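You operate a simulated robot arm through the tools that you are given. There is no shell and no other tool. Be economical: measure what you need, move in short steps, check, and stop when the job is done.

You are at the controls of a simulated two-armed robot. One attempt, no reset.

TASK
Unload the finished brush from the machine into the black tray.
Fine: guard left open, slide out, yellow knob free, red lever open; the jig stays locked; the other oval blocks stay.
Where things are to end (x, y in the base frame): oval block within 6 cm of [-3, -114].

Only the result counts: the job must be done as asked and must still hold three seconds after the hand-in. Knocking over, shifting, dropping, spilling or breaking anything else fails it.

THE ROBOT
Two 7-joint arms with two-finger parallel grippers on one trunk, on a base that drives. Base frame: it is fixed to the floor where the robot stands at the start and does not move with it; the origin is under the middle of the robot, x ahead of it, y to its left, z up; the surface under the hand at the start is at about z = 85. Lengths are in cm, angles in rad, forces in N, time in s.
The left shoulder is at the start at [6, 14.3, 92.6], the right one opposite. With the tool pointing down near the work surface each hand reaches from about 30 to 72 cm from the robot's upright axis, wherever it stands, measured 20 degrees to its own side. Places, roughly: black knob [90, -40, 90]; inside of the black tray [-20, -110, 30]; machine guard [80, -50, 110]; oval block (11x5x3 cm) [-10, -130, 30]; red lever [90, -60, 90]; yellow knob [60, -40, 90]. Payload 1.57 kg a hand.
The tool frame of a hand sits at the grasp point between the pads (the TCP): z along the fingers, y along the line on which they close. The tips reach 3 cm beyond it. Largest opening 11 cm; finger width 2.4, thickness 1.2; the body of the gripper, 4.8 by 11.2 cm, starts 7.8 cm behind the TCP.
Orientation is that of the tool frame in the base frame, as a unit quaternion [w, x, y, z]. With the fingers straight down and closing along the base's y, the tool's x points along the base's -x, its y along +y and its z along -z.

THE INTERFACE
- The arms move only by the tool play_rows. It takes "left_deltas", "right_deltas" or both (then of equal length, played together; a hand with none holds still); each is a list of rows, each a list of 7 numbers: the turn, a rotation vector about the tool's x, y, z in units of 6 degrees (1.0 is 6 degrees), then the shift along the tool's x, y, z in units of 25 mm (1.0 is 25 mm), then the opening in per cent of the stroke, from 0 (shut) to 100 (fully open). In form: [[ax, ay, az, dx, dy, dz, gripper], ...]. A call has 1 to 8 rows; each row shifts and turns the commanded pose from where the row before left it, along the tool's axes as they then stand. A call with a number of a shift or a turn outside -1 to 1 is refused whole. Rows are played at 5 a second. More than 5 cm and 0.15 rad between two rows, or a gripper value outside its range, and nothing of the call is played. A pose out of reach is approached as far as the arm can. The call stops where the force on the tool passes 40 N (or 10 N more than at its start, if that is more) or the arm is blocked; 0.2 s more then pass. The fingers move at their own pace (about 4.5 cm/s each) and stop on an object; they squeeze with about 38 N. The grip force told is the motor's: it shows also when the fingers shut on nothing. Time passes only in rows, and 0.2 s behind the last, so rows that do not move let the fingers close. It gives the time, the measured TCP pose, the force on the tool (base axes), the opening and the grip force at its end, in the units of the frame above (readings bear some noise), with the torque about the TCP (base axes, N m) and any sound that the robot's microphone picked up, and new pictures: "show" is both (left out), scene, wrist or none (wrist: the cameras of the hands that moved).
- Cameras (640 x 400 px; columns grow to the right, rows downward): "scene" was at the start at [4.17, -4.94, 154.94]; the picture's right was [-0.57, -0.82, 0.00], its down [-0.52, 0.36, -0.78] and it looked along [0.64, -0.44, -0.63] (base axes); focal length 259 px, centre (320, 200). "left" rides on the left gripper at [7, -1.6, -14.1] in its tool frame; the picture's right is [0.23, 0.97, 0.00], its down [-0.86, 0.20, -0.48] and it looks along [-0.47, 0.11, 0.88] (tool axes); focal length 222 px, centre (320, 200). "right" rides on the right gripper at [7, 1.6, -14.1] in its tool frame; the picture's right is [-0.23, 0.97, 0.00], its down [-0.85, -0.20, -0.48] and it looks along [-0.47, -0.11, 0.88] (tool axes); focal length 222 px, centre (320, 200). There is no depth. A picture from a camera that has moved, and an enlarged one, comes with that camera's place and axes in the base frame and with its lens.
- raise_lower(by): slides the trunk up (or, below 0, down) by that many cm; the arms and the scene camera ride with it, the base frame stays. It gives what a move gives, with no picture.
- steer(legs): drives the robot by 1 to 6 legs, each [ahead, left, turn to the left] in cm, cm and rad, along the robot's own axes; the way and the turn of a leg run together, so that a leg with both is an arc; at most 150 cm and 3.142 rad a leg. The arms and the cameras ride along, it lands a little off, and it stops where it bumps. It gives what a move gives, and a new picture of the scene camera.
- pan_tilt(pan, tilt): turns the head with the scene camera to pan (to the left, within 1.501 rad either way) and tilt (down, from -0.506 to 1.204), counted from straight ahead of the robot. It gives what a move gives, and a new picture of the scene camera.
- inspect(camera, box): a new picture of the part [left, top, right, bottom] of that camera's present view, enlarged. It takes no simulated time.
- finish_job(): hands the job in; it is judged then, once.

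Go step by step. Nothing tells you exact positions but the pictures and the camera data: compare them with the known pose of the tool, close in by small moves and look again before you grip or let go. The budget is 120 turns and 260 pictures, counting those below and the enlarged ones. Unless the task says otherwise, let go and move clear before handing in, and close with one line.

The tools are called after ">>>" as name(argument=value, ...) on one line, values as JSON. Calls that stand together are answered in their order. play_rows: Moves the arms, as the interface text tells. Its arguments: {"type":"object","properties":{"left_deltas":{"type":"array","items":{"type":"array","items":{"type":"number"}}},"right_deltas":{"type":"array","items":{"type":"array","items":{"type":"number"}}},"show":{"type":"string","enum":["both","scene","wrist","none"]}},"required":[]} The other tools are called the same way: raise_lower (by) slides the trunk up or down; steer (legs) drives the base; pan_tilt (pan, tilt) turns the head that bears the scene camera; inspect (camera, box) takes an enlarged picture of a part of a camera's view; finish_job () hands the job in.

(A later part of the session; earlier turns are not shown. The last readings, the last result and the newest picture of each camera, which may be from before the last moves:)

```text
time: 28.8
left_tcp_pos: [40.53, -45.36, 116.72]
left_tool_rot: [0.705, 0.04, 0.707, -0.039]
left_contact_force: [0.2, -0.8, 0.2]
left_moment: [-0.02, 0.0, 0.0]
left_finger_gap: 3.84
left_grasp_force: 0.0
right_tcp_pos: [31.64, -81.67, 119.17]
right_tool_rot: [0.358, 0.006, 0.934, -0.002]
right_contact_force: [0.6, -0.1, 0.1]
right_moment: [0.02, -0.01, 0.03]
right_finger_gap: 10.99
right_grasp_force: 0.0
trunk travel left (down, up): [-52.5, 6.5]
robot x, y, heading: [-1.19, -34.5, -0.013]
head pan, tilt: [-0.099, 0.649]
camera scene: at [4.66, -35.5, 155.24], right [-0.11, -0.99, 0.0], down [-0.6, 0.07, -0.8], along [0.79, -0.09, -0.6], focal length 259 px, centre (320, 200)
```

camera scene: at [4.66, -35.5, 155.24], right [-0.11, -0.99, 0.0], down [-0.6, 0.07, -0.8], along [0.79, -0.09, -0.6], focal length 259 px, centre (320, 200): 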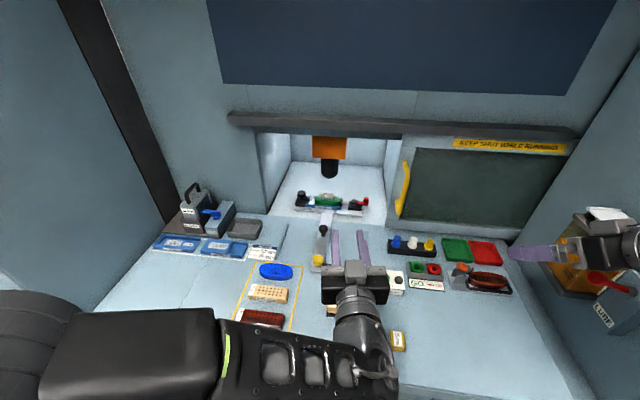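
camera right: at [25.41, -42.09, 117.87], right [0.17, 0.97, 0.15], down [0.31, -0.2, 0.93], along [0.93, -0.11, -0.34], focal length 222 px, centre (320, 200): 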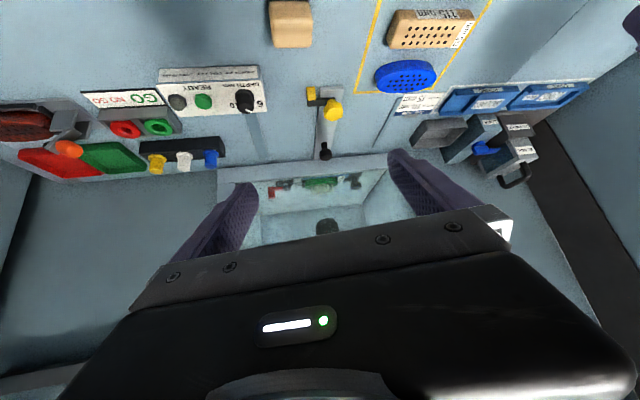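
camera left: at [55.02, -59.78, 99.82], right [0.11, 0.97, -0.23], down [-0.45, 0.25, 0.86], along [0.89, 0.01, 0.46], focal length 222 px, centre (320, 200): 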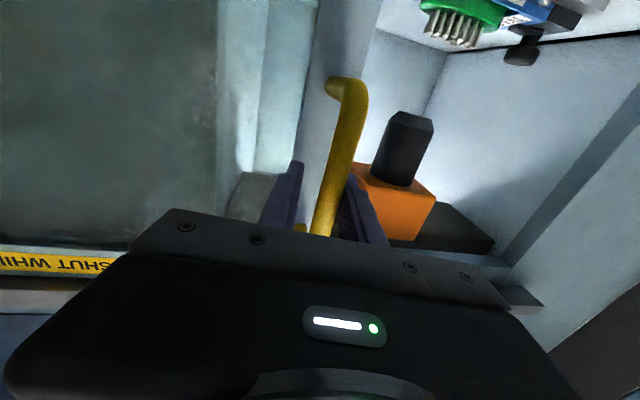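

>>> play_rows(left_deltas=[[0, 0, 0, 0, 1, 0, 35], [0, 0, 0, 0, 1, 0, 35], [0, 0, 0, 0, 1, 0, 35], [0, 0, 0, 0, 1, 0, 35], [0, 0, 0, 0, 1, 0, 35], [0, 0, 0, 0, 1, 0, 35], [0, 0, 0, 0, 1, 0, 35], [0, 0, 0, 0, 1, 0, 35]], show="none")

>>> play_rows(left_deltas=[[0, 0, 0, 0, 1, 0, 35], [0, 0, 0, 0, 1, 0, 35], [0, 0, 0, 0, 1, 0, 35], [0, 0, 0, 0, 1, 0, 35]], show="scene")

>>> inspect(camera="scene", box=[250, 130, 430, 290])

>>> inspect(camera="scene", box=[285, 180, 375, 280])

```text
time: 30.6
left_tcp_pos: [47.29, -30.43, 120.07]
left_tool_rot: [0.704, 0.039, 0.708, -0.038]
left_contact_force: [0.1, 0.6, -0.6]
left_moment: [0.0, 0.02, 0.0]
left_finger_gap: 3.84
left_grasp_force: 0.1
left hand out of reach, approached as far as the arm can: row 4, 5, 6, 7, 8
right_tcp_pos: [31.59, -81.56, 119.26]
right_tool_rot: [0.358, 0.005, 0.934, -0.002]
right_contact_force: [0.4, 0.1, 0.6]
right_moment: [0.01, -0.01, 0.0]
right_finger_gap: 11.02
right_grasp_force: 0.1
trunk travel left (down, up): [-52.5, 6.5]
robot x, y, heading: [-1.27, -34.6, -0.012]
head pan, tilt: [-0.099, 0.649]
```

```text
time: 31.6
left_tcp_pos: [50.24, -21.26, 121.32]
left_tool_rot: [0.704, 0.039, 0.708, -0.039]
left_contact_force: [0.3, 0.1, 0.8]
left_moment: [0.02, -0.04, -0.02]
left_finger_gap: 3.89
left_grasp_force: 0.0
left hand out of reach, approached as far as the arm can: row 1, 2, 3
right_tcp_pos: [31.7, -81.69, 119.15]
right_tool_rot: [0.358, 0.006, 0.934, -0.002]
right_contact_force: [0.8, 0.1, -0.3]
right_moment: [0.01, -0.02, 0.04]
right_finger_gap: 11.01
right_grasp_force: 0.1
trunk travel left (down, up): [-52.5, 6.5]
robot x, y, heading: [-0.81, -34.56, -0.014]
head pan, tilt: [-0.099, 0.649]
camera scene: at [4.62, -35.51, 155.24], right [-0.11, -0.99, 0.0], down [-0.6, 0.07, -0.8], along [0.79, -0.09, -0.6], focal length 259 px, centre (320, 200)
```

scene: 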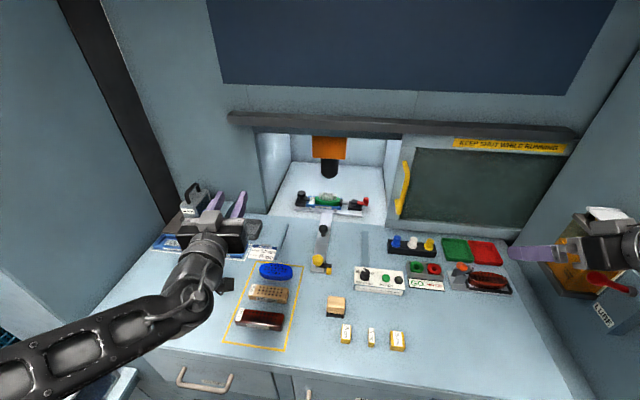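

```text
2.50 times, centred on (340, 210) of scene
camera zoom: at [4.62, -35.51, 155.24], right [-0.11, -0.99, 0.0], down [-0.6, 0.07, -0.8], along [0.79, -0.09, -0.6], focal length 648 px, centre (270, 175)
```

zoom: 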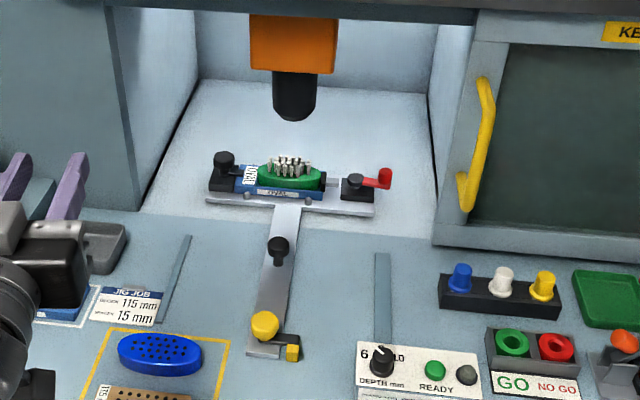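

```text
4.00 times, centred on (330, 230) of scene
camera zoom: at [4.62, -35.51, 155.24], right [-0.11, -0.99, 0.0], down [-0.6, 0.07, -0.8], along [0.79, -0.09, -0.6], focal length 1036 px, centre (280, 80)
```

zoom: 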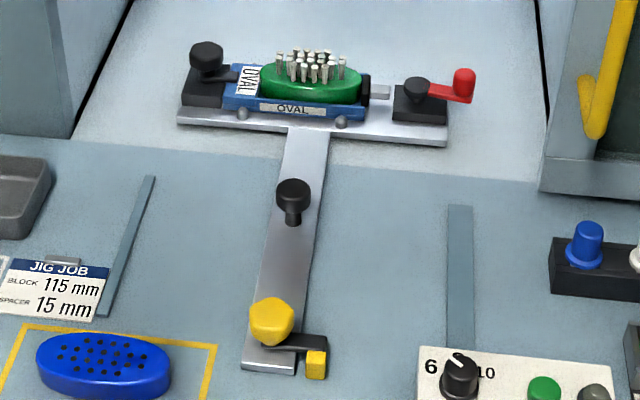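

Now the T-shaped slide is clear: yellow clamp knob at about [59.5,-41,88.5], black pull knob at about [73.3,-44.5,89.5], with the jig and red lever on the crossbar. I'll bring the right hand above the yellow clamp, tool down.

>>> play_rows(right_deltas=[[0, 1, 0, 0, 1, 0.3, 60], [0, 1, 0, 0, 1, 0.3, 60], [0, 1, 0, 0, 1, 0, 60], [0, 1, 0, 0, 1, 0, 60], [0, 1, 0, 0, 1, 0, 60], [0, 1, 0, 0, 1, 0, 60], [0, 1, 0, 0, 1, 0, 60], [0, 0, 0, 0, 1, 0, 60]], show="none")

>>> play_rows(right_deltas=[[0, 0, 0, -1, 1, 0, 60], [0, 0, 0, -1, 1, 0, 60], [0, 0, 0, -1, 1, 0, 60], [0, 0, 0, -1, 1, 0.5, 60], [0, 0, 0, -1, 1, 0.5, 60], [0, 0, 0, -1, 1, 0.5, 60], [0, 0, 0, -1, 1, 0.5, 60], [0, 0, 0, -1, 0.5, 0.5, 60]])

```text
time: 33.4
left_tcp_pos: [50.34, -21.34, 121.35]
left_tool_rot: [0.704, 0.039, 0.708, -0.038]
left_contact_force: [-0.6, -0.3, -0.6]
left_moment: [0.04, 0.0, -0.01]
left_finger_gap: 3.83
left_grasp_force: 0.0
right_tcp_pos: [36.46, -62.79, 112.06]
right_tool_rot: [-0.001, 0.006, 1.0, 0.0]
right_contact_force: [0.2, 0.2, 0.5]
right_moment: [-0.01, 0.02, 0.0]
right_finger_gap: 6.59
right_grasp_force: 0.0
right hand out of reach, approached as far as the arm can: row 6, 7
trunk travel left (down, up): [-52.5, 6.5]
robot x, y, heading: [-1.03, -34.27, -0.015]
head pan, tilt: [-0.099, 0.649]
```

```text
time: 35.1
left_tcp_pos: [50.41, -21.37, 121.45]
left_tool_rot: [0.705, 0.04, 0.707, -0.039]
left_contact_force: [0.0, 0.1, 0.2]
left_moment: [0.0, 0.01, 0.04]
left_finger_gap: 3.88
left_grasp_force: 0.0
right_tcp_pos: [55.11, -46.1, 106.03]
right_tool_rot: [-0.002, 0.006, 1.0, 0.001]
right_contact_force: [-1.5, 0.7, 0.4]
right_moment: [-0.03, 0.03, -0.04]
right_finger_gap: 6.59
right_grasp_force: 0.0
right hand out of reach, approached as far as the arm can: row 3
trunk travel left (down, up): [-52.5, 6.5]
robot x, y, heading: [-1.05, -34.42, -0.016]
head pan, tilt: [-0.099, 0.649]
camera scene: at [4.74, -35.55, 155.24], right [-0.11, -0.99, 0.0], down [-0.6, 0.07, -0.8], along [0.79, -0.09, -0.61], focal length 259 px, centre (320, 200)
camera right: at [48.18, -44.13, 120.04], right [0.24, 0.97, 0.0], down [0.85, -0.21, 0.48], along [0.46, -0.11, -0.88], focal length 222 px, centre (320, 200)
```

scene: 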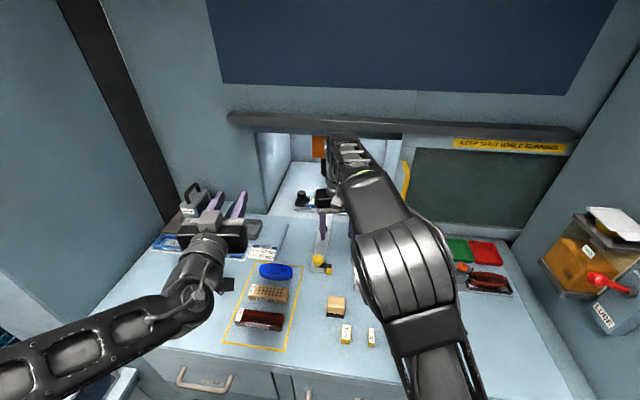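
right: 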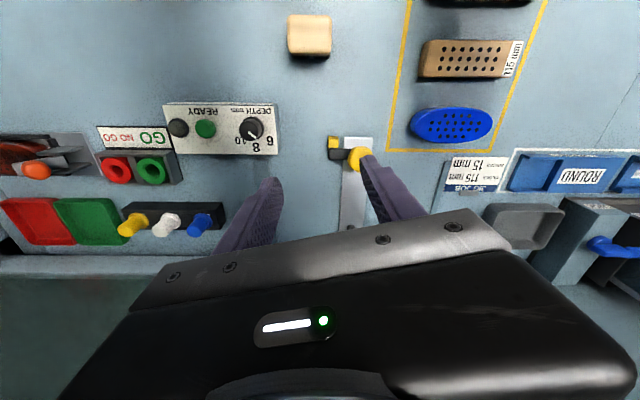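

>>> inspect(camera="right", box=[310, 115, 400, 205])

>>> inspect(camera="scene", box=[295, 220, 355, 290])

```text
4.44 times, centred on (355, 160) of right
camera zoom: at [48.18, -44.13, 120.04], right [0.24, 0.97, 0.0], down [0.85, -0.21, 0.48], along [0.46, -0.11, -0.88], focal length 987 px, centre (164, 378)
```

zoom: 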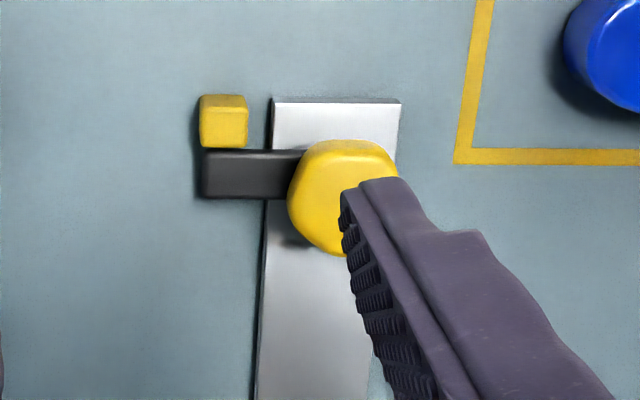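

```text
5.71 times, centred on (325, 255) of scene
camera zoom: at [4.74, -35.55, 155.24], right [-0.11, -0.99, 0.0], down [-0.6, 0.07, -0.8], along [0.79, -0.09, -0.61], focal length 1481 px, centre (291, -114)
```

zoom: 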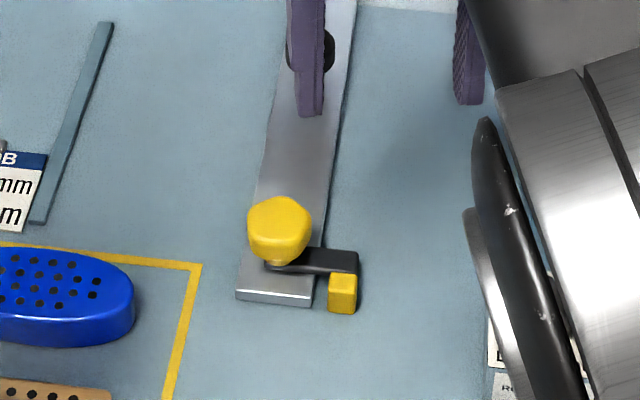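

The yellow knob carries a latch arm that sits behind a small yellow stop block, so turning it about 90° counter-clockwise frees the slide. I'll pre-turn the right hand clockwise so the fingers straddle the knob along the strip.

>>> play_rows(right_deltas=[[0, 0, 1, 0, 0, 0, 60], [0, 0, 1, 0, 0, 0, 60], [0, 0, 1, 0, 0, 0, 60], [0, 0, 1, 0, 0, 0, 60], [0, 0, 1, 0, 0, 0, 60], [0, 0, 1, 0, 0, 0, 60], [0, 0, 1, 0, 0, 0, 60], [0, 0, 1, 0, 0, 0, 60]], show="none")

>>> play_rows(right_deltas=[[0, 0, 1, 0, 0, 0, 60], [0, 0, 1, 0, 0, 0, 60], [0, 0, 1, 0, 0, 0, 60], [0, 0, 1, 0, 0, 0, 60], [0, 0, 1, 0, 0, 0, 60], [0, 0, 1, 0, 0, 0, 60], [0, 0, 1, 0, 0, 0, 60], [0, 0, 1, 0, 0, 0, 60]])

```text
time: 37.0
left_tcp_pos: [50.28, -21.36, 121.37]
left_tool_rot: [0.704, 0.039, 0.708, -0.039]
left_contact_force: [0.6, -0.5, 0.5]
left_moment: [0.01, 0.02, -0.02]
left_finger_gap: 3.86
left_grasp_force: 0.1
right_tcp_pos: [55.08, -46.04, 105.88]
right_tool_rot: [-0.001, 0.413, 0.911, -0.001]
right_contact_force: [-0.6, 0.3, 0.3]
right_moment: [0.03, 0.0, -0.02]
right_finger_gap: 6.59
right_grasp_force: 0.0
trunk travel left (down, up): [-52.5, 6.5]
robot x, y, heading: [-1.15, -34.68, -0.014]
head pan, tilt: [-0.099, 0.649]
```

```text
time: 38.8
left_tcp_pos: [50.39, -21.32, 121.36]
left_tool_rot: [0.704, 0.039, 0.708, -0.039]
left_contact_force: [0.8, -0.7, 1.1]
left_moment: [-0.02, -0.02, -0.01]
left_finger_gap: 3.87
left_grasp_force: 0.1
right_tcp_pos: [55.01, -45.81, 105.88]
right_tool_rot: [-0.001, 0.748, 0.664, 0.0]
right_contact_force: [0.6, 0.2, -0.2]
right_moment: [0.0, 0.0, 0.0]
right_finger_gap: 6.58
right_grasp_force: 0.1
trunk travel left (down, up): [-52.5, 6.5]
robot x, y, heading: [-0.95, -34.39, -0.01]
head pan, tilt: [-0.099, 0.649]
camera scene: at [4.65, -35.53, 155.24], right [-0.11, -0.99, 0.0], down [-0.6, 0.07, -0.8], along [0.79, -0.09, -0.6], focal length 259 px, centre (320, 200)
camera right: at [57.47, -39.06, 119.98], right [0.94, -0.34, 0.0], down [-0.3, -0.83, 0.48], along [-0.16, -0.45, -0.88], focal length 222 px, centre (320, 200)
```

scene: 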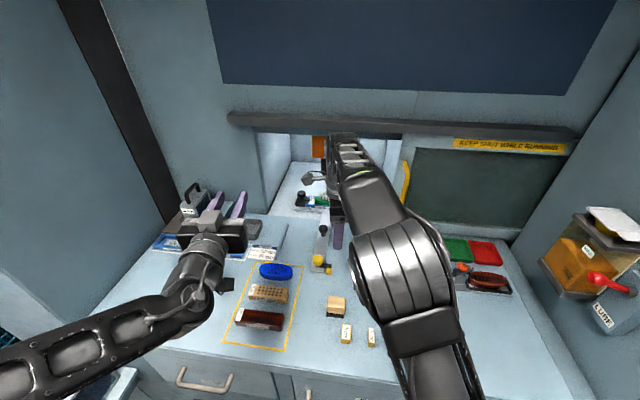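
right: 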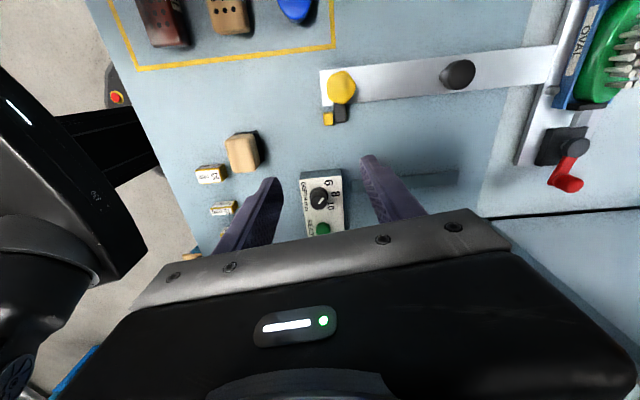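

>>> play_rows(right_deltas=[[0, 0, 0, 0.8, 0.55, 0.5, 50], [0, 0, 0, 0.8, 0.5, 0.9, 50], [0, 0, 0, 0.64, 0.54, 0.9, 50], [0, 0, 0, 0, 0, 0.9, 50]])

>>> inspect(camera="scene", box=[285, 190, 375, 290])

```text
time: 39.8
left_tcp_pos: [50.42, -21.42, 121.38]
left_tool_rot: [0.704, 0.039, 0.708, -0.039]
left_contact_force: [1.4, -0.7, 0.1]
left_moment: [0.01, -0.01, -0.01]
left_finger_gap: 3.86
left_grasp_force: 0.1
right_tcp_pos: [58.92, -40.76, 97.54]
right_tool_rot: [0.0, 0.748, 0.664, 0.0]
right_contact_force: [0.1, 0.0, 0.3]
right_moment: [0.01, 0.01, 0.01]
right_finger_gap: 5.52
right_grasp_force: 0.0
right hand out of reach, approached as far as the arm can: row 3
trunk travel left (down, up): [-52.5, 6.5]
robot x, y, heading: [-0.86, -34.4, -0.014]
head pan, tilt: [-0.099, 0.649]
camera scene: at [4.65, -35.54, 155.24], right [-0.11, -0.99, 0.0], down [-0.6, 0.07, -0.8], along [0.79, -0.09, -0.6], focal length 259 px, centre (320, 200)
camera right: at [61.3, -33.88, 111.63], right [0.94, -0.34, 0.0], down [-0.3, -0.83, 0.48], along [-0.16, -0.45, -0.88], focal length 222 px, centre (320, 200)
```

scene: 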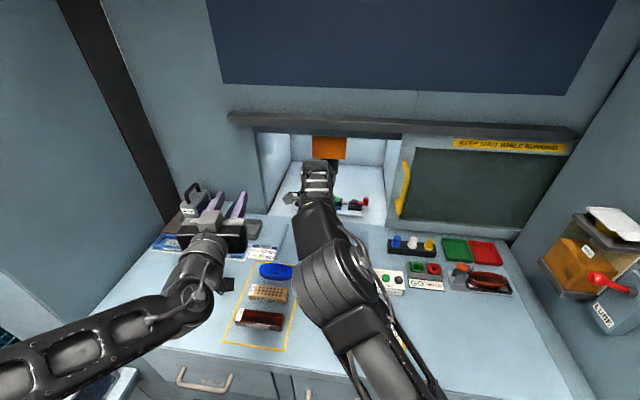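
right: 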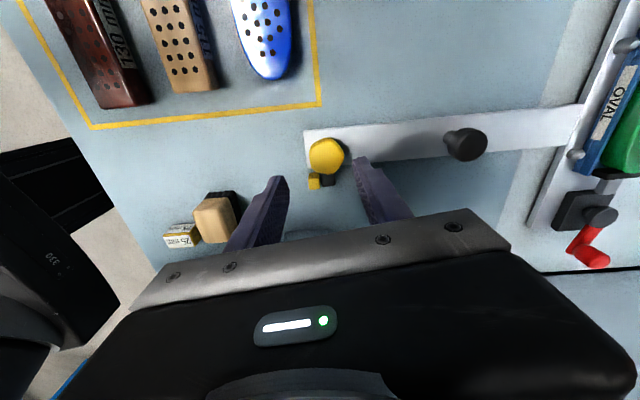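

```text
4.00 times, centred on (330, 240) of scene
camera zoom: at [4.65, -35.54, 155.24], right [-0.11, -0.99, 0.0], down [-0.6, 0.07, -0.8], along [0.79, -0.09, -0.6], focal length 1036 px, centre (280, 40)
```

zoom: 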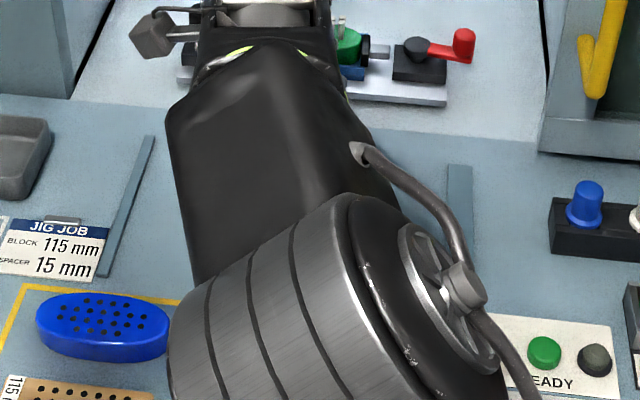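

>>> play_rows(right_deltas=[[0, 0, 0, 0, 0.25, 0.8, 50], [0, 0, 0, 0, 0, 0.9, 50], [0, 0, 0, 0, 0, 0.9, 50]], show="wrist")

>>> inspect(camera="right", box=[220, 120, 480, 280])

```text
time: 40.5
left_tcp_pos: [50.4, -21.34, 121.46]
left_tool_rot: [0.704, 0.039, 0.708, -0.039]
left_contact_force: [0.0, -0.2, 0.4]
left_moment: [-0.01, -0.03, -0.04]
left_finger_gap: 3.84
left_grasp_force: 0.1
right_tcp_pos: [59.38, -40.73, 90.91]
right_tool_rot: [-0.001, 0.747, 0.665, -0.001]
right_contact_force: [0.3, 0.1, 0.6]
right_moment: [0.02, -0.01, 0.0]
right_finger_gap: 5.51
right_grasp_force: 0.1
trunk travel left (down, up): [-52.5, 6.5]
robot x, y, heading: [-1.1, -34.4, -0.015]
head pan, tilt: [-0.099, 0.649]
camera right: at [61.87, -34.02, 104.96], right [0.94, -0.34, 0.0], down [-0.3, -0.83, 0.48], along [-0.16, -0.45, -0.88], focal length 222 px, centre (320, 200)
```

right: 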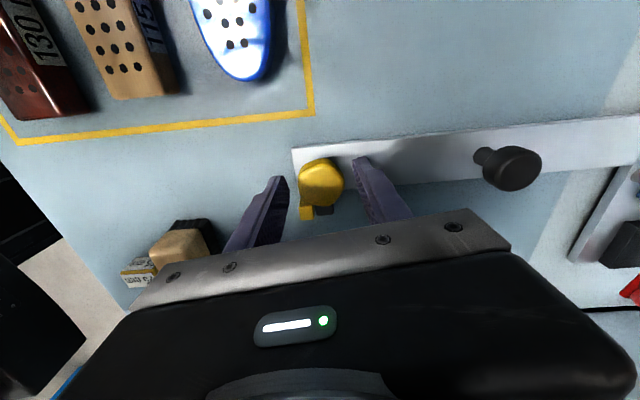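

```text
2.46 times, centred on (350, 200) of right
camera zoom: at [61.87, -34.02, 104.96], right [0.94, -0.34, 0.0], down [-0.3, -0.83, 0.48], along [-0.16, -0.45, -0.88], focal length 547 px, centre (246, 200)
```

zoom: 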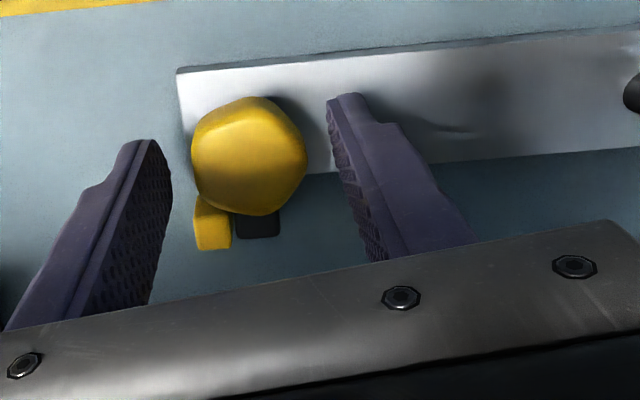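

The knob is centred between the fingertips. Closing.

>>> play_rows(right_deltas=[[0, 0, 0, 0, 0.08, 0.1, 0], [0, 0, 0, 0, 0, 0, 0], [0, 0, 0, 0, 0, 0, 0], [0, 0, 0, 0, 0, 0, 0]], show="wrist")

```text
time: 41.5
left_tcp_pos: [50.29, -21.28, 121.33]
left_tool_rot: [0.705, 0.039, 0.707, -0.039]
left_contact_force: [0.1, 0.2, 0.0]
left_moment: [0.01, -0.01, -0.03]
left_finger_gap: 3.86
left_grasp_force: 0.1
right_tcp_pos: [59.44, -40.83, 90.6]
right_tool_rot: [-0.001, 0.747, 0.665, -0.001]
right_contact_force: [-10.3, 1.3, -1.8]
right_moment: [-0.03, 0.41, 0.07]
right_finger_gap: 3.73
right_grasp_force: 40.2
trunk travel left (down, up): [-52.5, 6.5]
robot x, y, heading: [-1.09, -34.64, -0.015]
head pan, tilt: [-0.099, 0.649]
camera right: at [61.96, -34.0, 104.76], right [0.94, -0.34, 0.0], down [-0.3, -0.83, 0.48], along [-0.17, -0.45, -0.88], focal length 222 px, centre (320, 200)
```

right: 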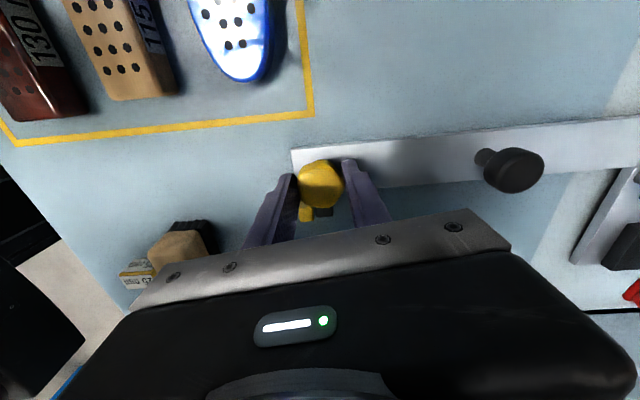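

>>> play_rows(right_deltas=[[0, 0, -1, 0, -0.05, 0, 0], [0, 0, -1, 0, 0, 0, 0], [0, 0, -1, 0, 0, 0, 0], [0, 0, -1, 0, 0, 0, 0], [0, 0, -1, 0, 0, 0, 0]], show="wrist")

>>> inspect(camera="right", box=[220, 120, 480, 280])

```text
time: 42.8
left_tcp_pos: [50.38, -21.23, 121.44]
left_tool_rot: [0.704, 0.04, 0.708, -0.039]
left_contact_force: [-0.4, 0.5, -0.7]
left_moment: [0.01, -0.01, 0.0]
left_finger_gap: 3.86
left_grasp_force: 0.0
right_tcp_pos: [59.5, -40.87, 90.76]
right_tool_rot: [-0.003, 0.549, 0.836, -0.003]
right_contact_force: [-20.0, 3.4, -25.1]
right_moment: [-0.74, -0.03, -0.04]
right_finger_gap: 3.73
right_grasp_force: 43.4
trunk travel left (down, up): [-52.5, 6.5]
robot x, y, heading: [-1.04, -34.74, -0.016]
head pan, tilt: [-0.099, 0.649]
camera right: at [58.24, -33.69, 104.78], right [0.98, 0.18, -0.01], down [0.16, -0.86, 0.48], along [0.08, -0.47, -0.88], focal length 222 px, centre (320, 200)
```

right: 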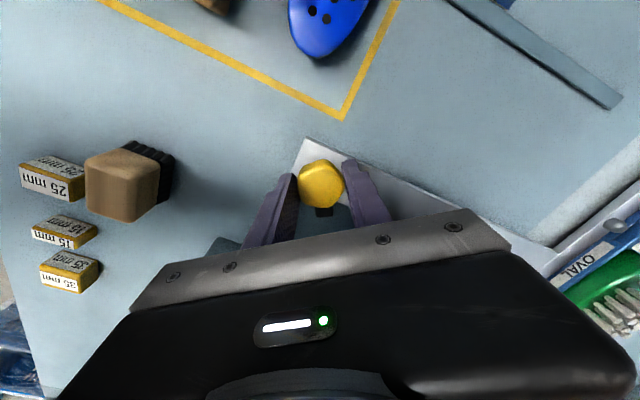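

```text
2.46 times, centred on (350, 200) of right
camera zoom: at [58.24, -33.69, 104.78], right [0.98, 0.18, -0.01], down [0.16, -0.86, 0.48], along [0.08, -0.47, -0.88], focal length 547 px, centre (246, 200)
```

zoom: 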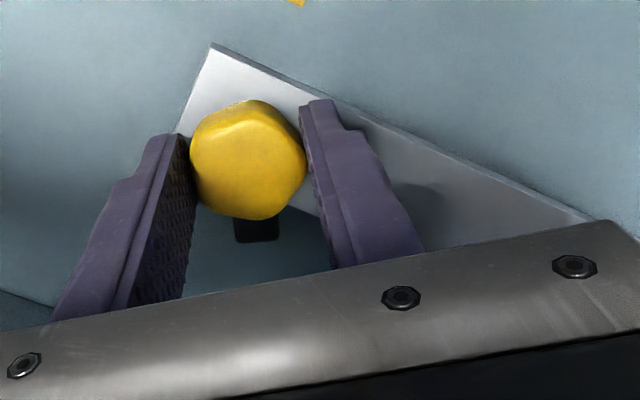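

The knob turns with the hand and the arm has left the stop. Continuing the turn.

>>> play_rows(right_deltas=[[0, 0, -1, 0.03, -0.07, 0.06, 0], [0, 0, -1, 0, 0, 0, 0], [0, 0, -1, 0, 0, 0, 0], [0, 0, -1, 0, 0, 0, 0], [0, 0, -1, 0, 0, 0, 0], [0, 0, -1, 0, 0, 0, 0], [0, 0, -1, 0, 0, 0, 0]], show="wrist")

>>> inspect(camera="right", box=[220, 120, 480, 280])

```text
time: 44.4
left_tcp_pos: [50.27, -21.39, 121.36]
left_tool_rot: [0.705, 0.04, 0.707, -0.039]
left_contact_force: [-0.1, 0.3, 0.4]
left_moment: [0.02, 0.02, 0.04]
left_finger_gap: 3.83
left_grasp_force: 0.0
right_tcp_pos: [59.36, -40.99, 90.7]
right_tool_rot: [-0.001, 0.213, 0.977, -0.001]
right_contact_force: [-11.0, 0.3, -14.0]
right_moment: [-0.22, 0.22, -0.02]
right_finger_gap: 3.72
right_grasp_force: 43.8
trunk travel left (down, up): [-52.5, 6.5]
robot x, y, heading: [-1.21, -34.56, -0.01]
head pan, tilt: [-0.099, 0.649]
camera right: at [53.7, -36.41, 104.8], right [0.61, 0.79, 0.0], down [0.7, -0.54, 0.48], along [0.38, -0.29, -0.88], focal length 222 px, centre (320, 200)
```

right: 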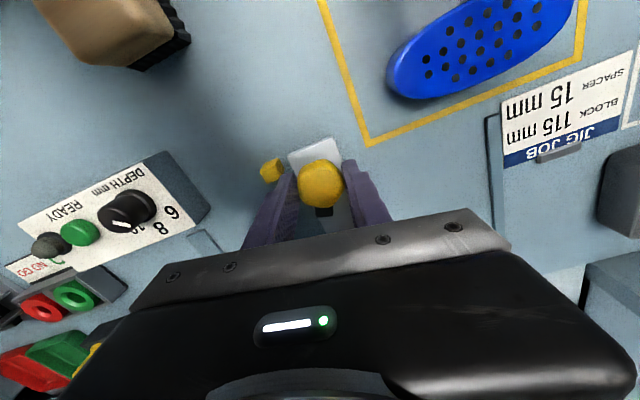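

```text
2.46 times, centred on (350, 200) of right
camera zoom: at [53.7, -36.41, 104.8], right [0.61, 0.79, 0.0], down [0.7, -0.54, 0.48], along [0.38, -0.29, -0.88], focal length 547 px, centre (246, 200)
```

zoom: 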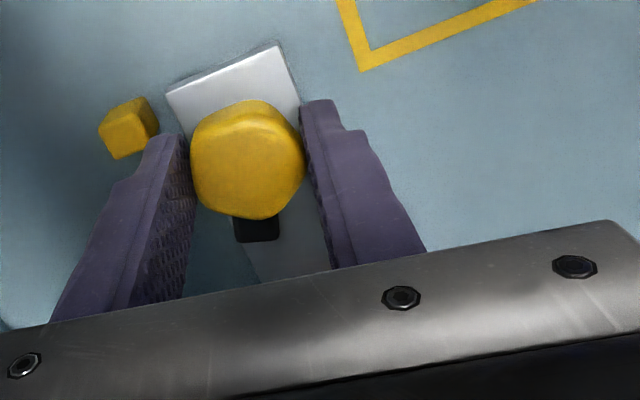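

The latch arm is nearly in line with the strip. I'll finish the turn and then pull the slide gently with this same grip.

>>> play_rows(right_deltas=[[0, 0, -1, 0, 0, 0.03, 0], [0, 0, -1, 0, 0, 0, 0], [0, 0, -1, 0, 0, 0, 0]], show="wrist")

```text
time: 45.1
left_tcp_pos: [50.45, -21.37, 121.4]
left_tool_rot: [0.704, 0.04, 0.708, -0.039]
left_contact_force: [-1.4, 0.4, 0.6]
left_moment: [-0.02, -0.02, -0.02]
left_finger_gap: 3.85
left_grasp_force: 0.0
right_tcp_pos: [59.29, -40.97, 90.67]
right_tool_rot: [-0.001, 0.057, 0.998, 0.0]
right_contact_force: [-7.9, -0.1, -7.7]
right_moment: [-0.26, 0.69, -0.02]
right_finger_gap: 3.73
right_grasp_force: 43.4
trunk travel left (down, up): [-52.5, 6.5]
robot x, y, heading: [-1.37, -34.74, -0.015]
head pan, tilt: [-0.099, 0.649]
camera right: at [52.6, -38.42, 104.8], right [0.34, 0.94, 0.0], down [0.83, -0.3, 0.48], along [0.45, -0.16, -0.88], focal length 222 px, centre (320, 200)
```

right: 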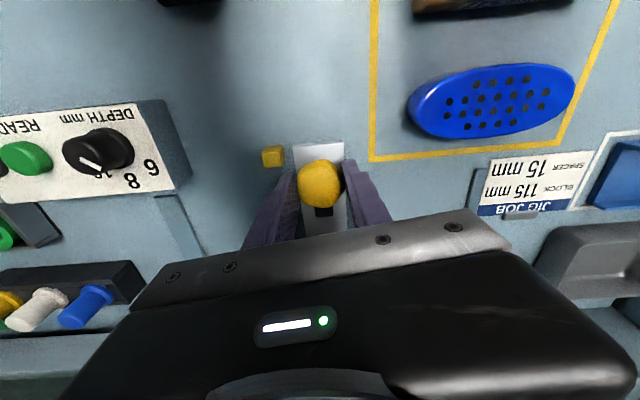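

>>> play_rows(right_deltas=[[0, 0, 0, 0.4, 0.05, 0, 0], [0, 0, 0, 0.5, 0.065, 0, 0], [0, 0, 0, 0.5, 0.065, 0, 0], [0, 0, 0, 0.5, 0.065, 0, 0]])

```text
time: 46.1
left_tcp_pos: [50.44, -21.36, 121.54]
left_tool_rot: [0.704, 0.04, 0.708, -0.04]
left_contact_force: [-0.4, 0.6, -0.1]
left_moment: [0.02, 0.02, 0.03]
left_finger_gap: 3.86
left_grasp_force: 0.1
right_tcp_pos: [54.57, -39.75, 90.66]
right_tool_rot: [-0.001, 0.058, 0.998, 0.0]
right_contact_force: [-1.8, -2.9, -2.4]
right_moment: [-0.15, -1.25, 0.02]
right_finger_gap: 3.73
right_grasp_force: 43.5
trunk travel left (down, up): [-52.5, 6.5]
robot x, y, heading: [-0.87, -34.82, -0.015]
head pan, tilt: [-0.099, 0.649]
camera scene: at [4.63, -35.57, 155.24], right [-0.11, -0.99, 0.0], down [-0.6, 0.07, -0.8], along [0.79, -0.09, -0.6], focal length 259 px, centre (320, 200)
camera right: at [47.89, -37.22, 104.8], right [0.34, 0.94, 0.0], down [0.83, -0.3, 0.48], along [0.45, -0.16, -0.88], focal length 222 px, centre (320, 200)
```

scene: 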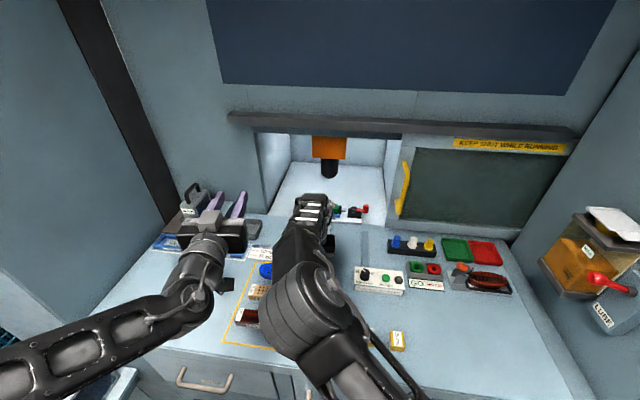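
right: 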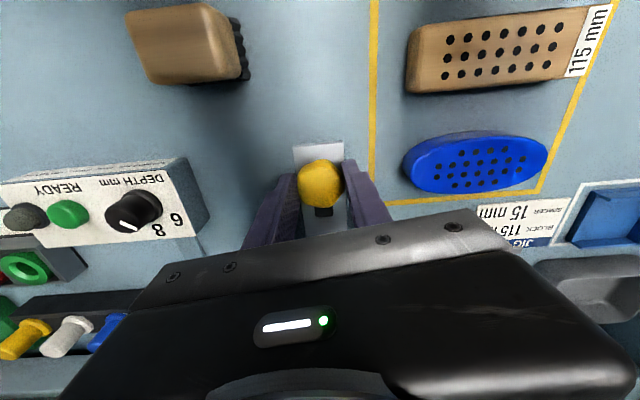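

>>> play_rows(right_deltas=[[0, 0, 0, 0.5, 0.065, 0, 0], [0, 0, 0, 0.5, 0.065, 0, 0], [0, 0, 0, 0.5, 0.065, 0, 0], [0, 0, 0, 0.5, 0.065, 0, 0]])

```text
time: 47.1
left_tcp_pos: [50.38, -21.24, 121.47]
left_tool_rot: [0.704, 0.04, 0.708, -0.04]
left_contact_force: [-0.2, -0.8, 0.4]
left_moment: [-0.03, -0.04, 0.03]
left_finger_gap: 3.88
left_grasp_force: 0.1
right_tcp_pos: [49.69, -38.44, 90.69]
right_tool_rot: [-0.002, 0.058, 0.998, 0.0]
right_contact_force: [-1.1, -1.3, -2.6]
right_moment: [-0.21, -1.09, -0.04]
right_finger_gap: 3.73
right_grasp_force: 44.1
trunk travel left (down, up): [-52.5, 6.5]
robot x, y, heading: [-0.88, -34.32, -0.017]
head pan, tilt: [-0.099, 0.649]
camera scene: at [4.63, -35.57, 155.23], right [-0.11, -0.99, 0.0], down [-0.6, 0.07, -0.8], along [0.79, -0.09, -0.6], focal length 259 px, centre (320, 200)
camera right: at [43.04, -35.97, 104.81], right [0.34, 0.94, 0.0], down [0.83, -0.3, 0.48], along [0.45, -0.16, -0.88], focal length 222 px, centre (320, 200)
```

scene: 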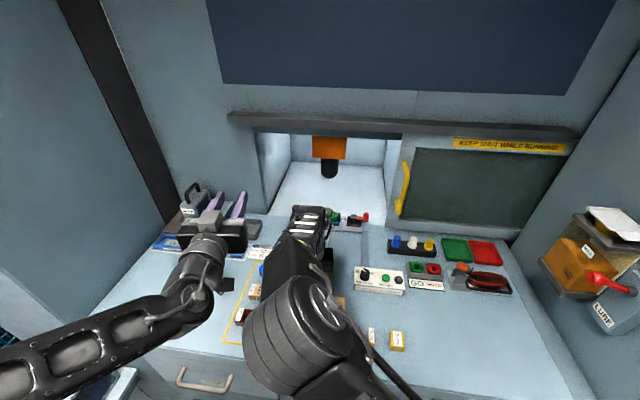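
right: 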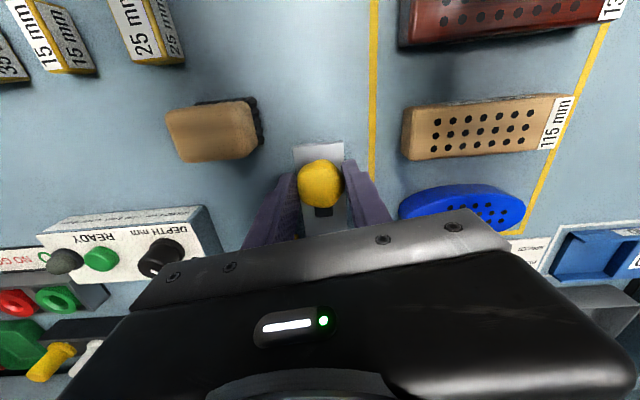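

>>> play_rows(right_deltas=[[0, 0, 0, 0.5, 0.065, 0, 0], [0, 0, 0, 0.5, 0.065, 0, 0], [0, 0, 0, 0.5, 0.065, 0, 0], [0, 0, 0, 0.4, 0.05, 0, 0]])

```text
time: 48.1
left_tcp_pos: [50.31, -21.22, 121.47]
left_tool_rot: [0.704, 0.04, 0.708, -0.039]
left_contact_force: [0.3, -0.2, 0.0]
left_moment: [0.01, 0.03, 0.02]
left_finger_gap: 3.85
left_grasp_force: 0.1
right_tcp_pos: [45.1, -37.4, 90.73]
right_tool_rot: [-0.001, 0.059, 0.998, 0.0]
right_contact_force: [-1.9, 0.9, -1.1]
right_moment: [0.13, -0.14, -0.03]
right_finger_gap: 3.74
right_grasp_force: 43.8
trunk travel left (down, up): [-52.5, 6.5]
robot x, y, heading: [-1.05, -34.28, -0.012]
head pan, tilt: [-0.099, 0.649]
camera scene: at [4.64, -35.53, 155.24], right [-0.11, -0.99, 0.0], down [-0.6, 0.07, -0.8], along [0.79, -0.09, -0.6], focal length 259 px, centre (320, 200)
camera right: at [38.4, -34.79, 104.81], right [0.34, 0.94, 0.0], down [0.83, -0.3, 0.48], along [0.45, -0.16, -0.88], focal length 222 px, centre (320, 200)
```

scene: 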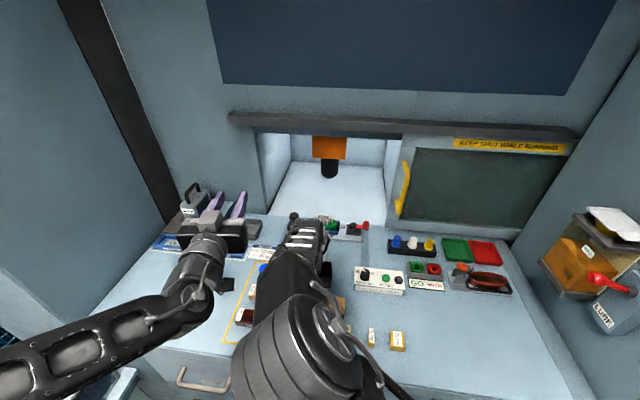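
right: 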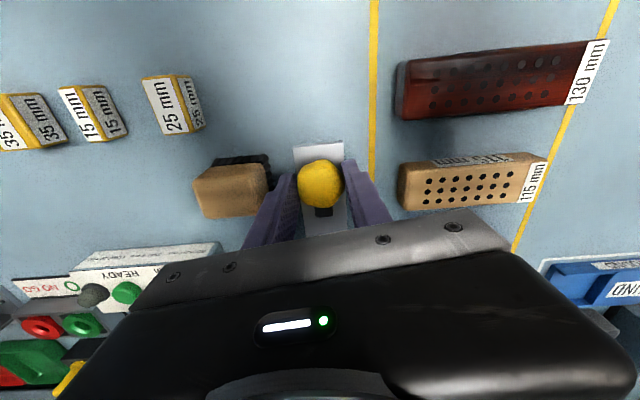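

>>> play_rows(right_deltas=[[0, 0, 0, 0.4, 0.05, 0, 0], [0, 0, 0, 0.4, 0.05, 0, 0], [0, 0, 0, 0.4, 0.05, 0, 0], [0, 0, 0, 0.4, 0.05, 0, 0]])

```text
time: 49.1
left_tcp_pos: [50.32, -21.3, 121.47]
left_tool_rot: [0.704, 0.039, 0.708, -0.039]
left_contact_force: [-0.3, 0.3, 0.0]
left_moment: [0.02, 0.0, 0.0]
left_finger_gap: 3.85
left_grasp_force: 0.0
right_tcp_pos: [41.19, -36.31, 90.75]
right_tool_rot: [-0.002, 0.057, 0.998, 0.0]
right_contact_force: [0.0, 4.9, -3.5]
right_moment: [0.11, -0.78, 0.02]
right_finger_gap: 3.72
right_grasp_force: 43.4
trunk travel left (down, up): [-52.5, 6.5]
robot x, y, heading: [-1.27, -34.64, -0.01]
head pan, tilt: [-0.099, 0.649]
camera scene: at [4.66, -35.47, 155.23], right [-0.11, -0.99, 0.0], down [-0.6, 0.07, -0.8], along [0.79, -0.09, -0.6], focal length 259 px, centre (320, 200)
camera right: at [34.45, -33.8, 104.8], right [0.34, 0.94, 0.0], down [0.83, -0.3, 0.48], along [0.45, -0.16, -0.88], focal length 222 px, centre (320, 200)
```

scene: 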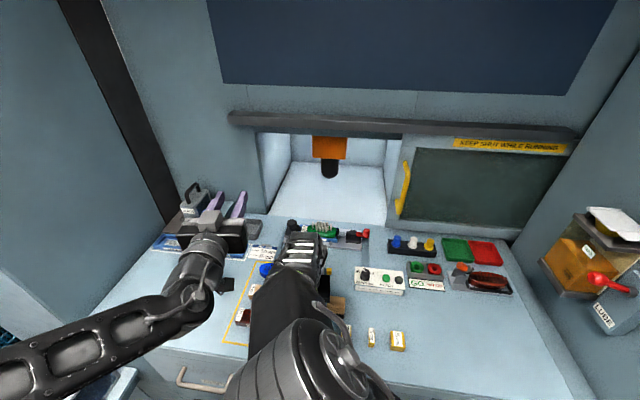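
right: 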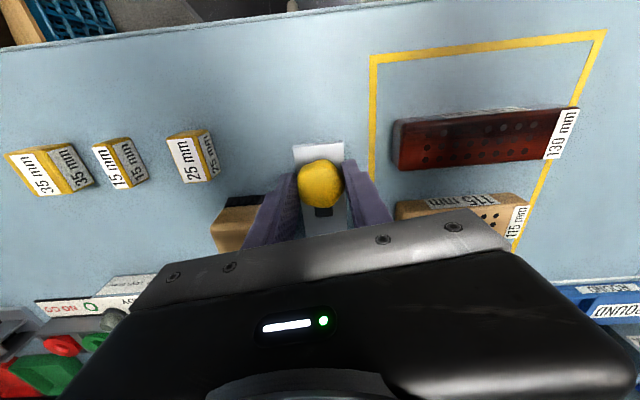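

>>> play_rows(right_deltas=[[0, 0, 0, 0.4, 0.05, 0, 0], [0, 0, 0, 0.4, 0.05, 0, 0], [0, 0, 0, 0.4, 0.05, 0, 0]], show="none")

```text
time: 50.0
left_tcp_pos: [50.38, -21.2, 121.39]
left_tool_rot: [0.704, 0.039, 0.708, -0.039]
left_contact_force: [-1.6, -0.3, -0.4]
left_moment: [-0.01, -0.01, -0.04]
left_finger_gap: 3.85
left_grasp_force: 0.0
right_tcp_pos: [38.26, -35.73, 90.67]
right_tool_rot: [0.0, 0.057, 0.998, 0.0]
right_contact_force: [0.2, 10.1, -8.1]
right_moment: [0.41, -1.12, 0.07]
right_finger_gap: 3.72
right_grasp_force: 43.6
trunk travel left (down, up): [-52.5, 6.5]
robot x, y, heading: [-1.03, -34.67, -0.011]
head pan, tilt: [-0.099, 0.649]
```

The slide is about 21 cm out. I'll release the knob, rise and look.

>>> play_rows(right_deltas=[[0, 0, 0, 0, 0, 0, 50], [0, 0, 0, 0, 0, 0, 50], [0, 0, 0, 0, 0, -0.8, 50], [0, 0, 0, 0, 0, -1, 50], [0, 0, 0, 0, 0, -1, 50], [0, 0, 0, 0, -1, -1, 50], [0, 0, 0, 0, -1, -1, 50], [0, 0, 0, 0, -1, -1, 50]], show="none")

>>> play_rows(right_deltas=[[0, 0, 0, 0, -1, 0, 50], [0, 0, 0, 0, -1, 0, 50], [0, 0, 0, 0, -1, 0, 50], [0, 0, 0, 0, -1, 0, 50], [0, 0, 0, 0, -1, 0, 50], [0, 0, 0, 0, -1, 0, 50]])

>>> inspect(camera="scene", box=[250, 190, 400, 350])

```text
time: 51.8
left_tcp_pos: [50.32, -21.47, 121.36]
left_tool_rot: [0.704, 0.04, 0.708, -0.039]
left_contact_force: [0.9, -0.8, -0.1]
left_moment: [-0.03, 0.01, 0.0]
left_finger_gap: 3.85
left_grasp_force: 0.0
right_tcp_pos: [37.44, -43.47, 105.15]
right_tool_rot: [-0.001, 0.058, 0.998, 0.0]
right_contact_force: [0.1, -0.4, -0.1]
right_moment: [0.03, 0.03, -0.03]
right_finger_gap: 5.51
right_grasp_force: 0.0
trunk travel left (down, up): [-52.5, 6.5]
robot x, y, heading: [-1.01, -34.68, -0.014]
head pan, tilt: [-0.099, 0.649]
```

```text
time: 53.1
left_tcp_pos: [50.29, -21.36, 121.43]
left_tool_rot: [0.705, 0.04, 0.707, -0.039]
left_contact_force: [0.4, 0.1, 0.2]
left_moment: [0.02, 0.0, 0.02]
left_finger_gap: 3.85
left_grasp_force: 0.0
right_tcp_pos: [35.59, -58.25, 105.19]
right_tool_rot: [0.0, 0.058, 0.998, 0.0]
right_contact_force: [0.1, 0.0, -1.0]
right_moment: [0.03, 0.02, -0.01]
right_finger_gap: 5.48
right_grasp_force: 0.0
trunk travel left (down, up): [-52.5, 6.5]
robot x, y, heading: [-0.8, -34.35, -0.012]
head pan, tilt: [-0.099, 0.649]
camera scene: at [4.63, -35.59, 155.24], right [-0.11, -0.99, 0.0], down [-0.6, 0.07, -0.8], along [0.79, -0.09, -0.6], focal length 259 px, centre (320, 200)
camera right: at [28.89, -55.7, 119.27], right [0.34, 0.94, 0.0], down [0.83, -0.3, 0.48], along [0.45, -0.16, -0.88], focal length 222 px, centre (320, 200)
```

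scene: 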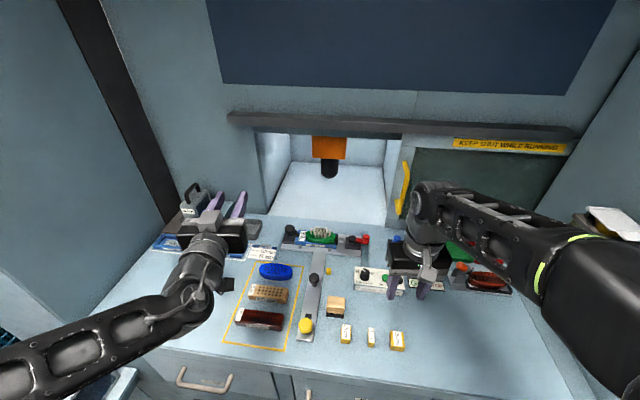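
right: 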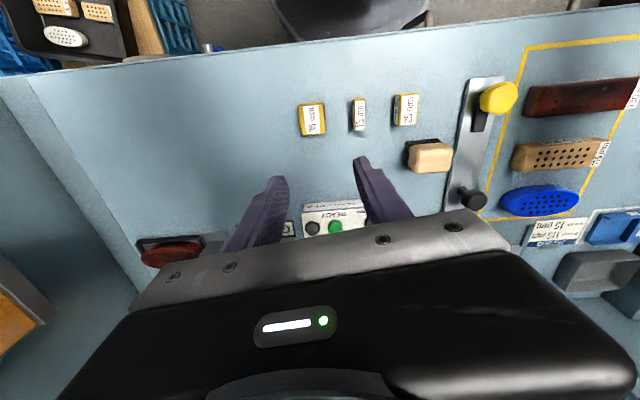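

```text
2.50 times, centred on (325, 270) of scene
camera zoom: at [4.63, -35.59, 155.24], right [-0.11, -0.99, 0.0], down [-0.6, 0.07, -0.8], along [0.79, -0.09, -0.6], focal length 648 px, centre (308, 25)
```

zoom: 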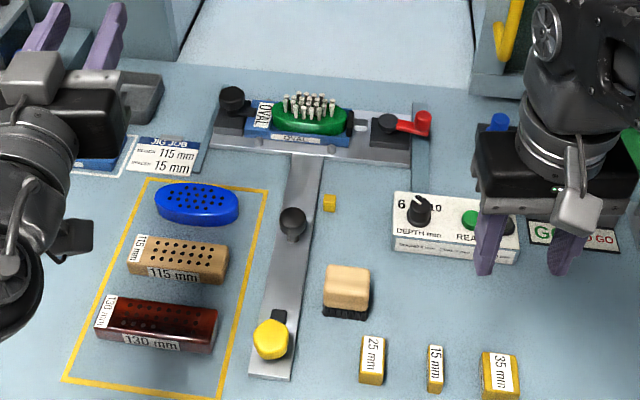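

>>> inspect(camera="scene", box=[270, 215, 390, 265])

>>> inspect(camera="scene", box=[330, 222, 378, 260])

```text
5.33 times, centred on (330, 240) of scene
camera zoom: at [4.63, -35.59, 155.24], right [-0.11, -0.99, 0.0], down [-0.6, 0.07, -0.8], along [0.79, -0.09, -0.6], focal length 1382 px, centre (267, -13)
```

zoom: 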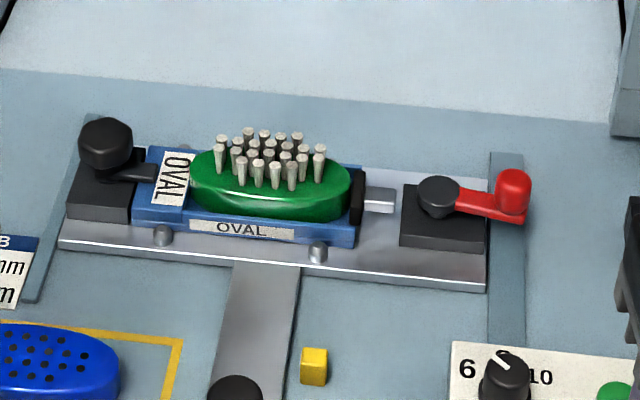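

```text
10.53 times, centred on (354, 241) of scene
camera zoom: at [4.63, -35.59, 155.24], right [-0.11, -0.99, 0.0], down [-0.6, 0.07, -0.8], along [0.79, -0.09, -0.6], focal length 2728 px, centre (-38, -232)
```

zoom: 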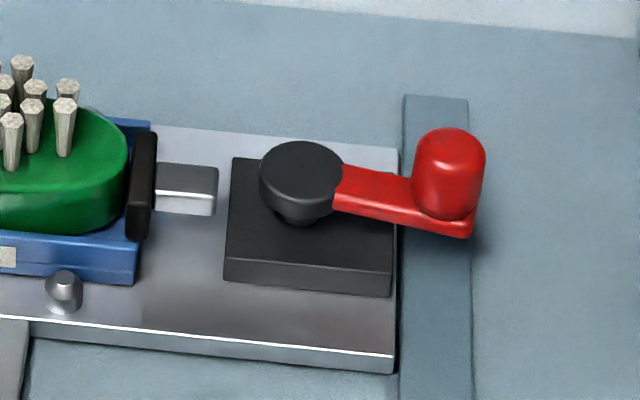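

The slide is out, with brush centre at about [68.7,-42.9] and the red lever a horizontal crank: pivot at about [65.5,-53.6], knob at about [65,-58.3]. I'll bring the right hand over the red knob.

>>> play_rows(right_deltas=[[0, 0, 0, -1, 0.1, 0, 45], [0, 0, 0, -1, 0.1, 0, 45], [0, 0, 0, -1, 0.1, 0, 45], [0, 0, 0, -1, 0.1, 0, 45], [0, 0, 0, -1, 0.1, 0, 45], [0, 0, 0, -1, 0.1, 0, 45], [0, 0, 0, -1, 0.1, 0, 45], [0, 0, 0, -1, 0.1, 0, 45]], show="none")

>>> play_rows(right_deltas=[[0, 0, -1, 0, 0, 0, 45], [0, 0, -1, 0, 0, 0, 45], [0, 0, -1, 0, 0, 0, 45], [0, 0, -1, 0, 0, 0, 45], [0, 0, -1, 0, 0, 0, 45], [0, 0, -1, 0, 0, 0, 45]])

```text
time: 55.0
left_tcp_pos: [50.38, -21.29, 121.41]
left_tool_rot: [0.704, 0.04, 0.708, -0.039]
left_contact_force: [0.4, 0.2, 0.1]
left_moment: [-0.01, -0.01, -0.05]
left_finger_gap: 3.82
left_grasp_force: 0.1
right_tcp_pos: [55.86, -58.31, 105.21]
right_tool_rot: [-0.001, 0.057, 0.998, 0.0]
right_contact_force: [0.2, 0.5, -0.5]
right_moment: [0.02, 0.01, 0.0]
right_finger_gap: 4.96
right_grasp_force: 0.1
trunk travel left (down, up): [-52.5, 6.5]
robot x, y, heading: [-1.07, -34.42, -0.014]
head pan, tilt: [-0.099, 0.649]
```

```text
time: 56.4
left_tcp_pos: [50.34, -21.27, 121.33]
left_tool_rot: [0.704, 0.038, 0.708, -0.038]
left_contact_force: [0.0, -0.5, -0.2]
left_moment: [-0.03, -0.05, 0.03]
left_finger_gap: 3.86
left_grasp_force: 0.2
right_tcp_pos: [55.95, -58.43, 105.14]
right_tool_rot: [-0.001, -0.254, 0.967, 0.0]
right_contact_force: [-0.3, 0.4, -0.4]
right_moment: [0.01, 0.03, 0.02]
right_finger_gap: 4.97
right_grasp_force: 0.1
trunk travel left (down, up): [-52.5, 6.5]
robot x, y, heading: [-1.17, -34.42, -0.011]
head pan, tilt: [-0.099, 0.649]
camera scene: at [4.65, -35.55, 155.24], right [-0.11, -0.99, 0.0], down [-0.6, 0.07, -0.8], along [0.79, -0.09, -0.6], focal length 259 px, centre (320, 200)
camera right: at [49.0, -60.31, 119.19], right [-0.28, 0.96, 0.0], down [0.84, 0.25, 0.48], along [0.46, 0.13, -0.88], focal length 222 px, centre (320, 200)
```

scene: 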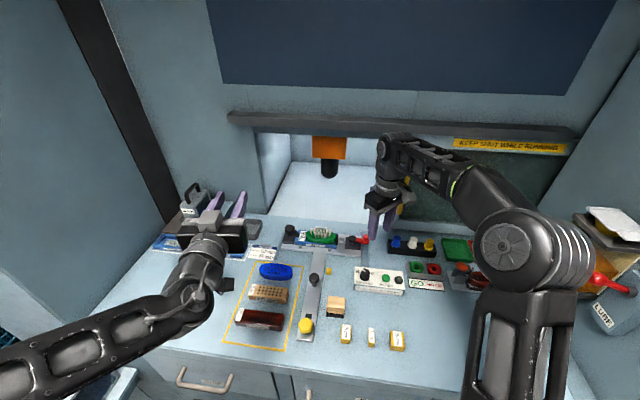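
right: 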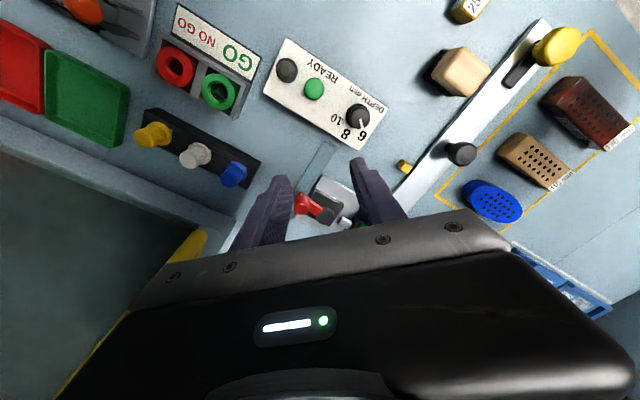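

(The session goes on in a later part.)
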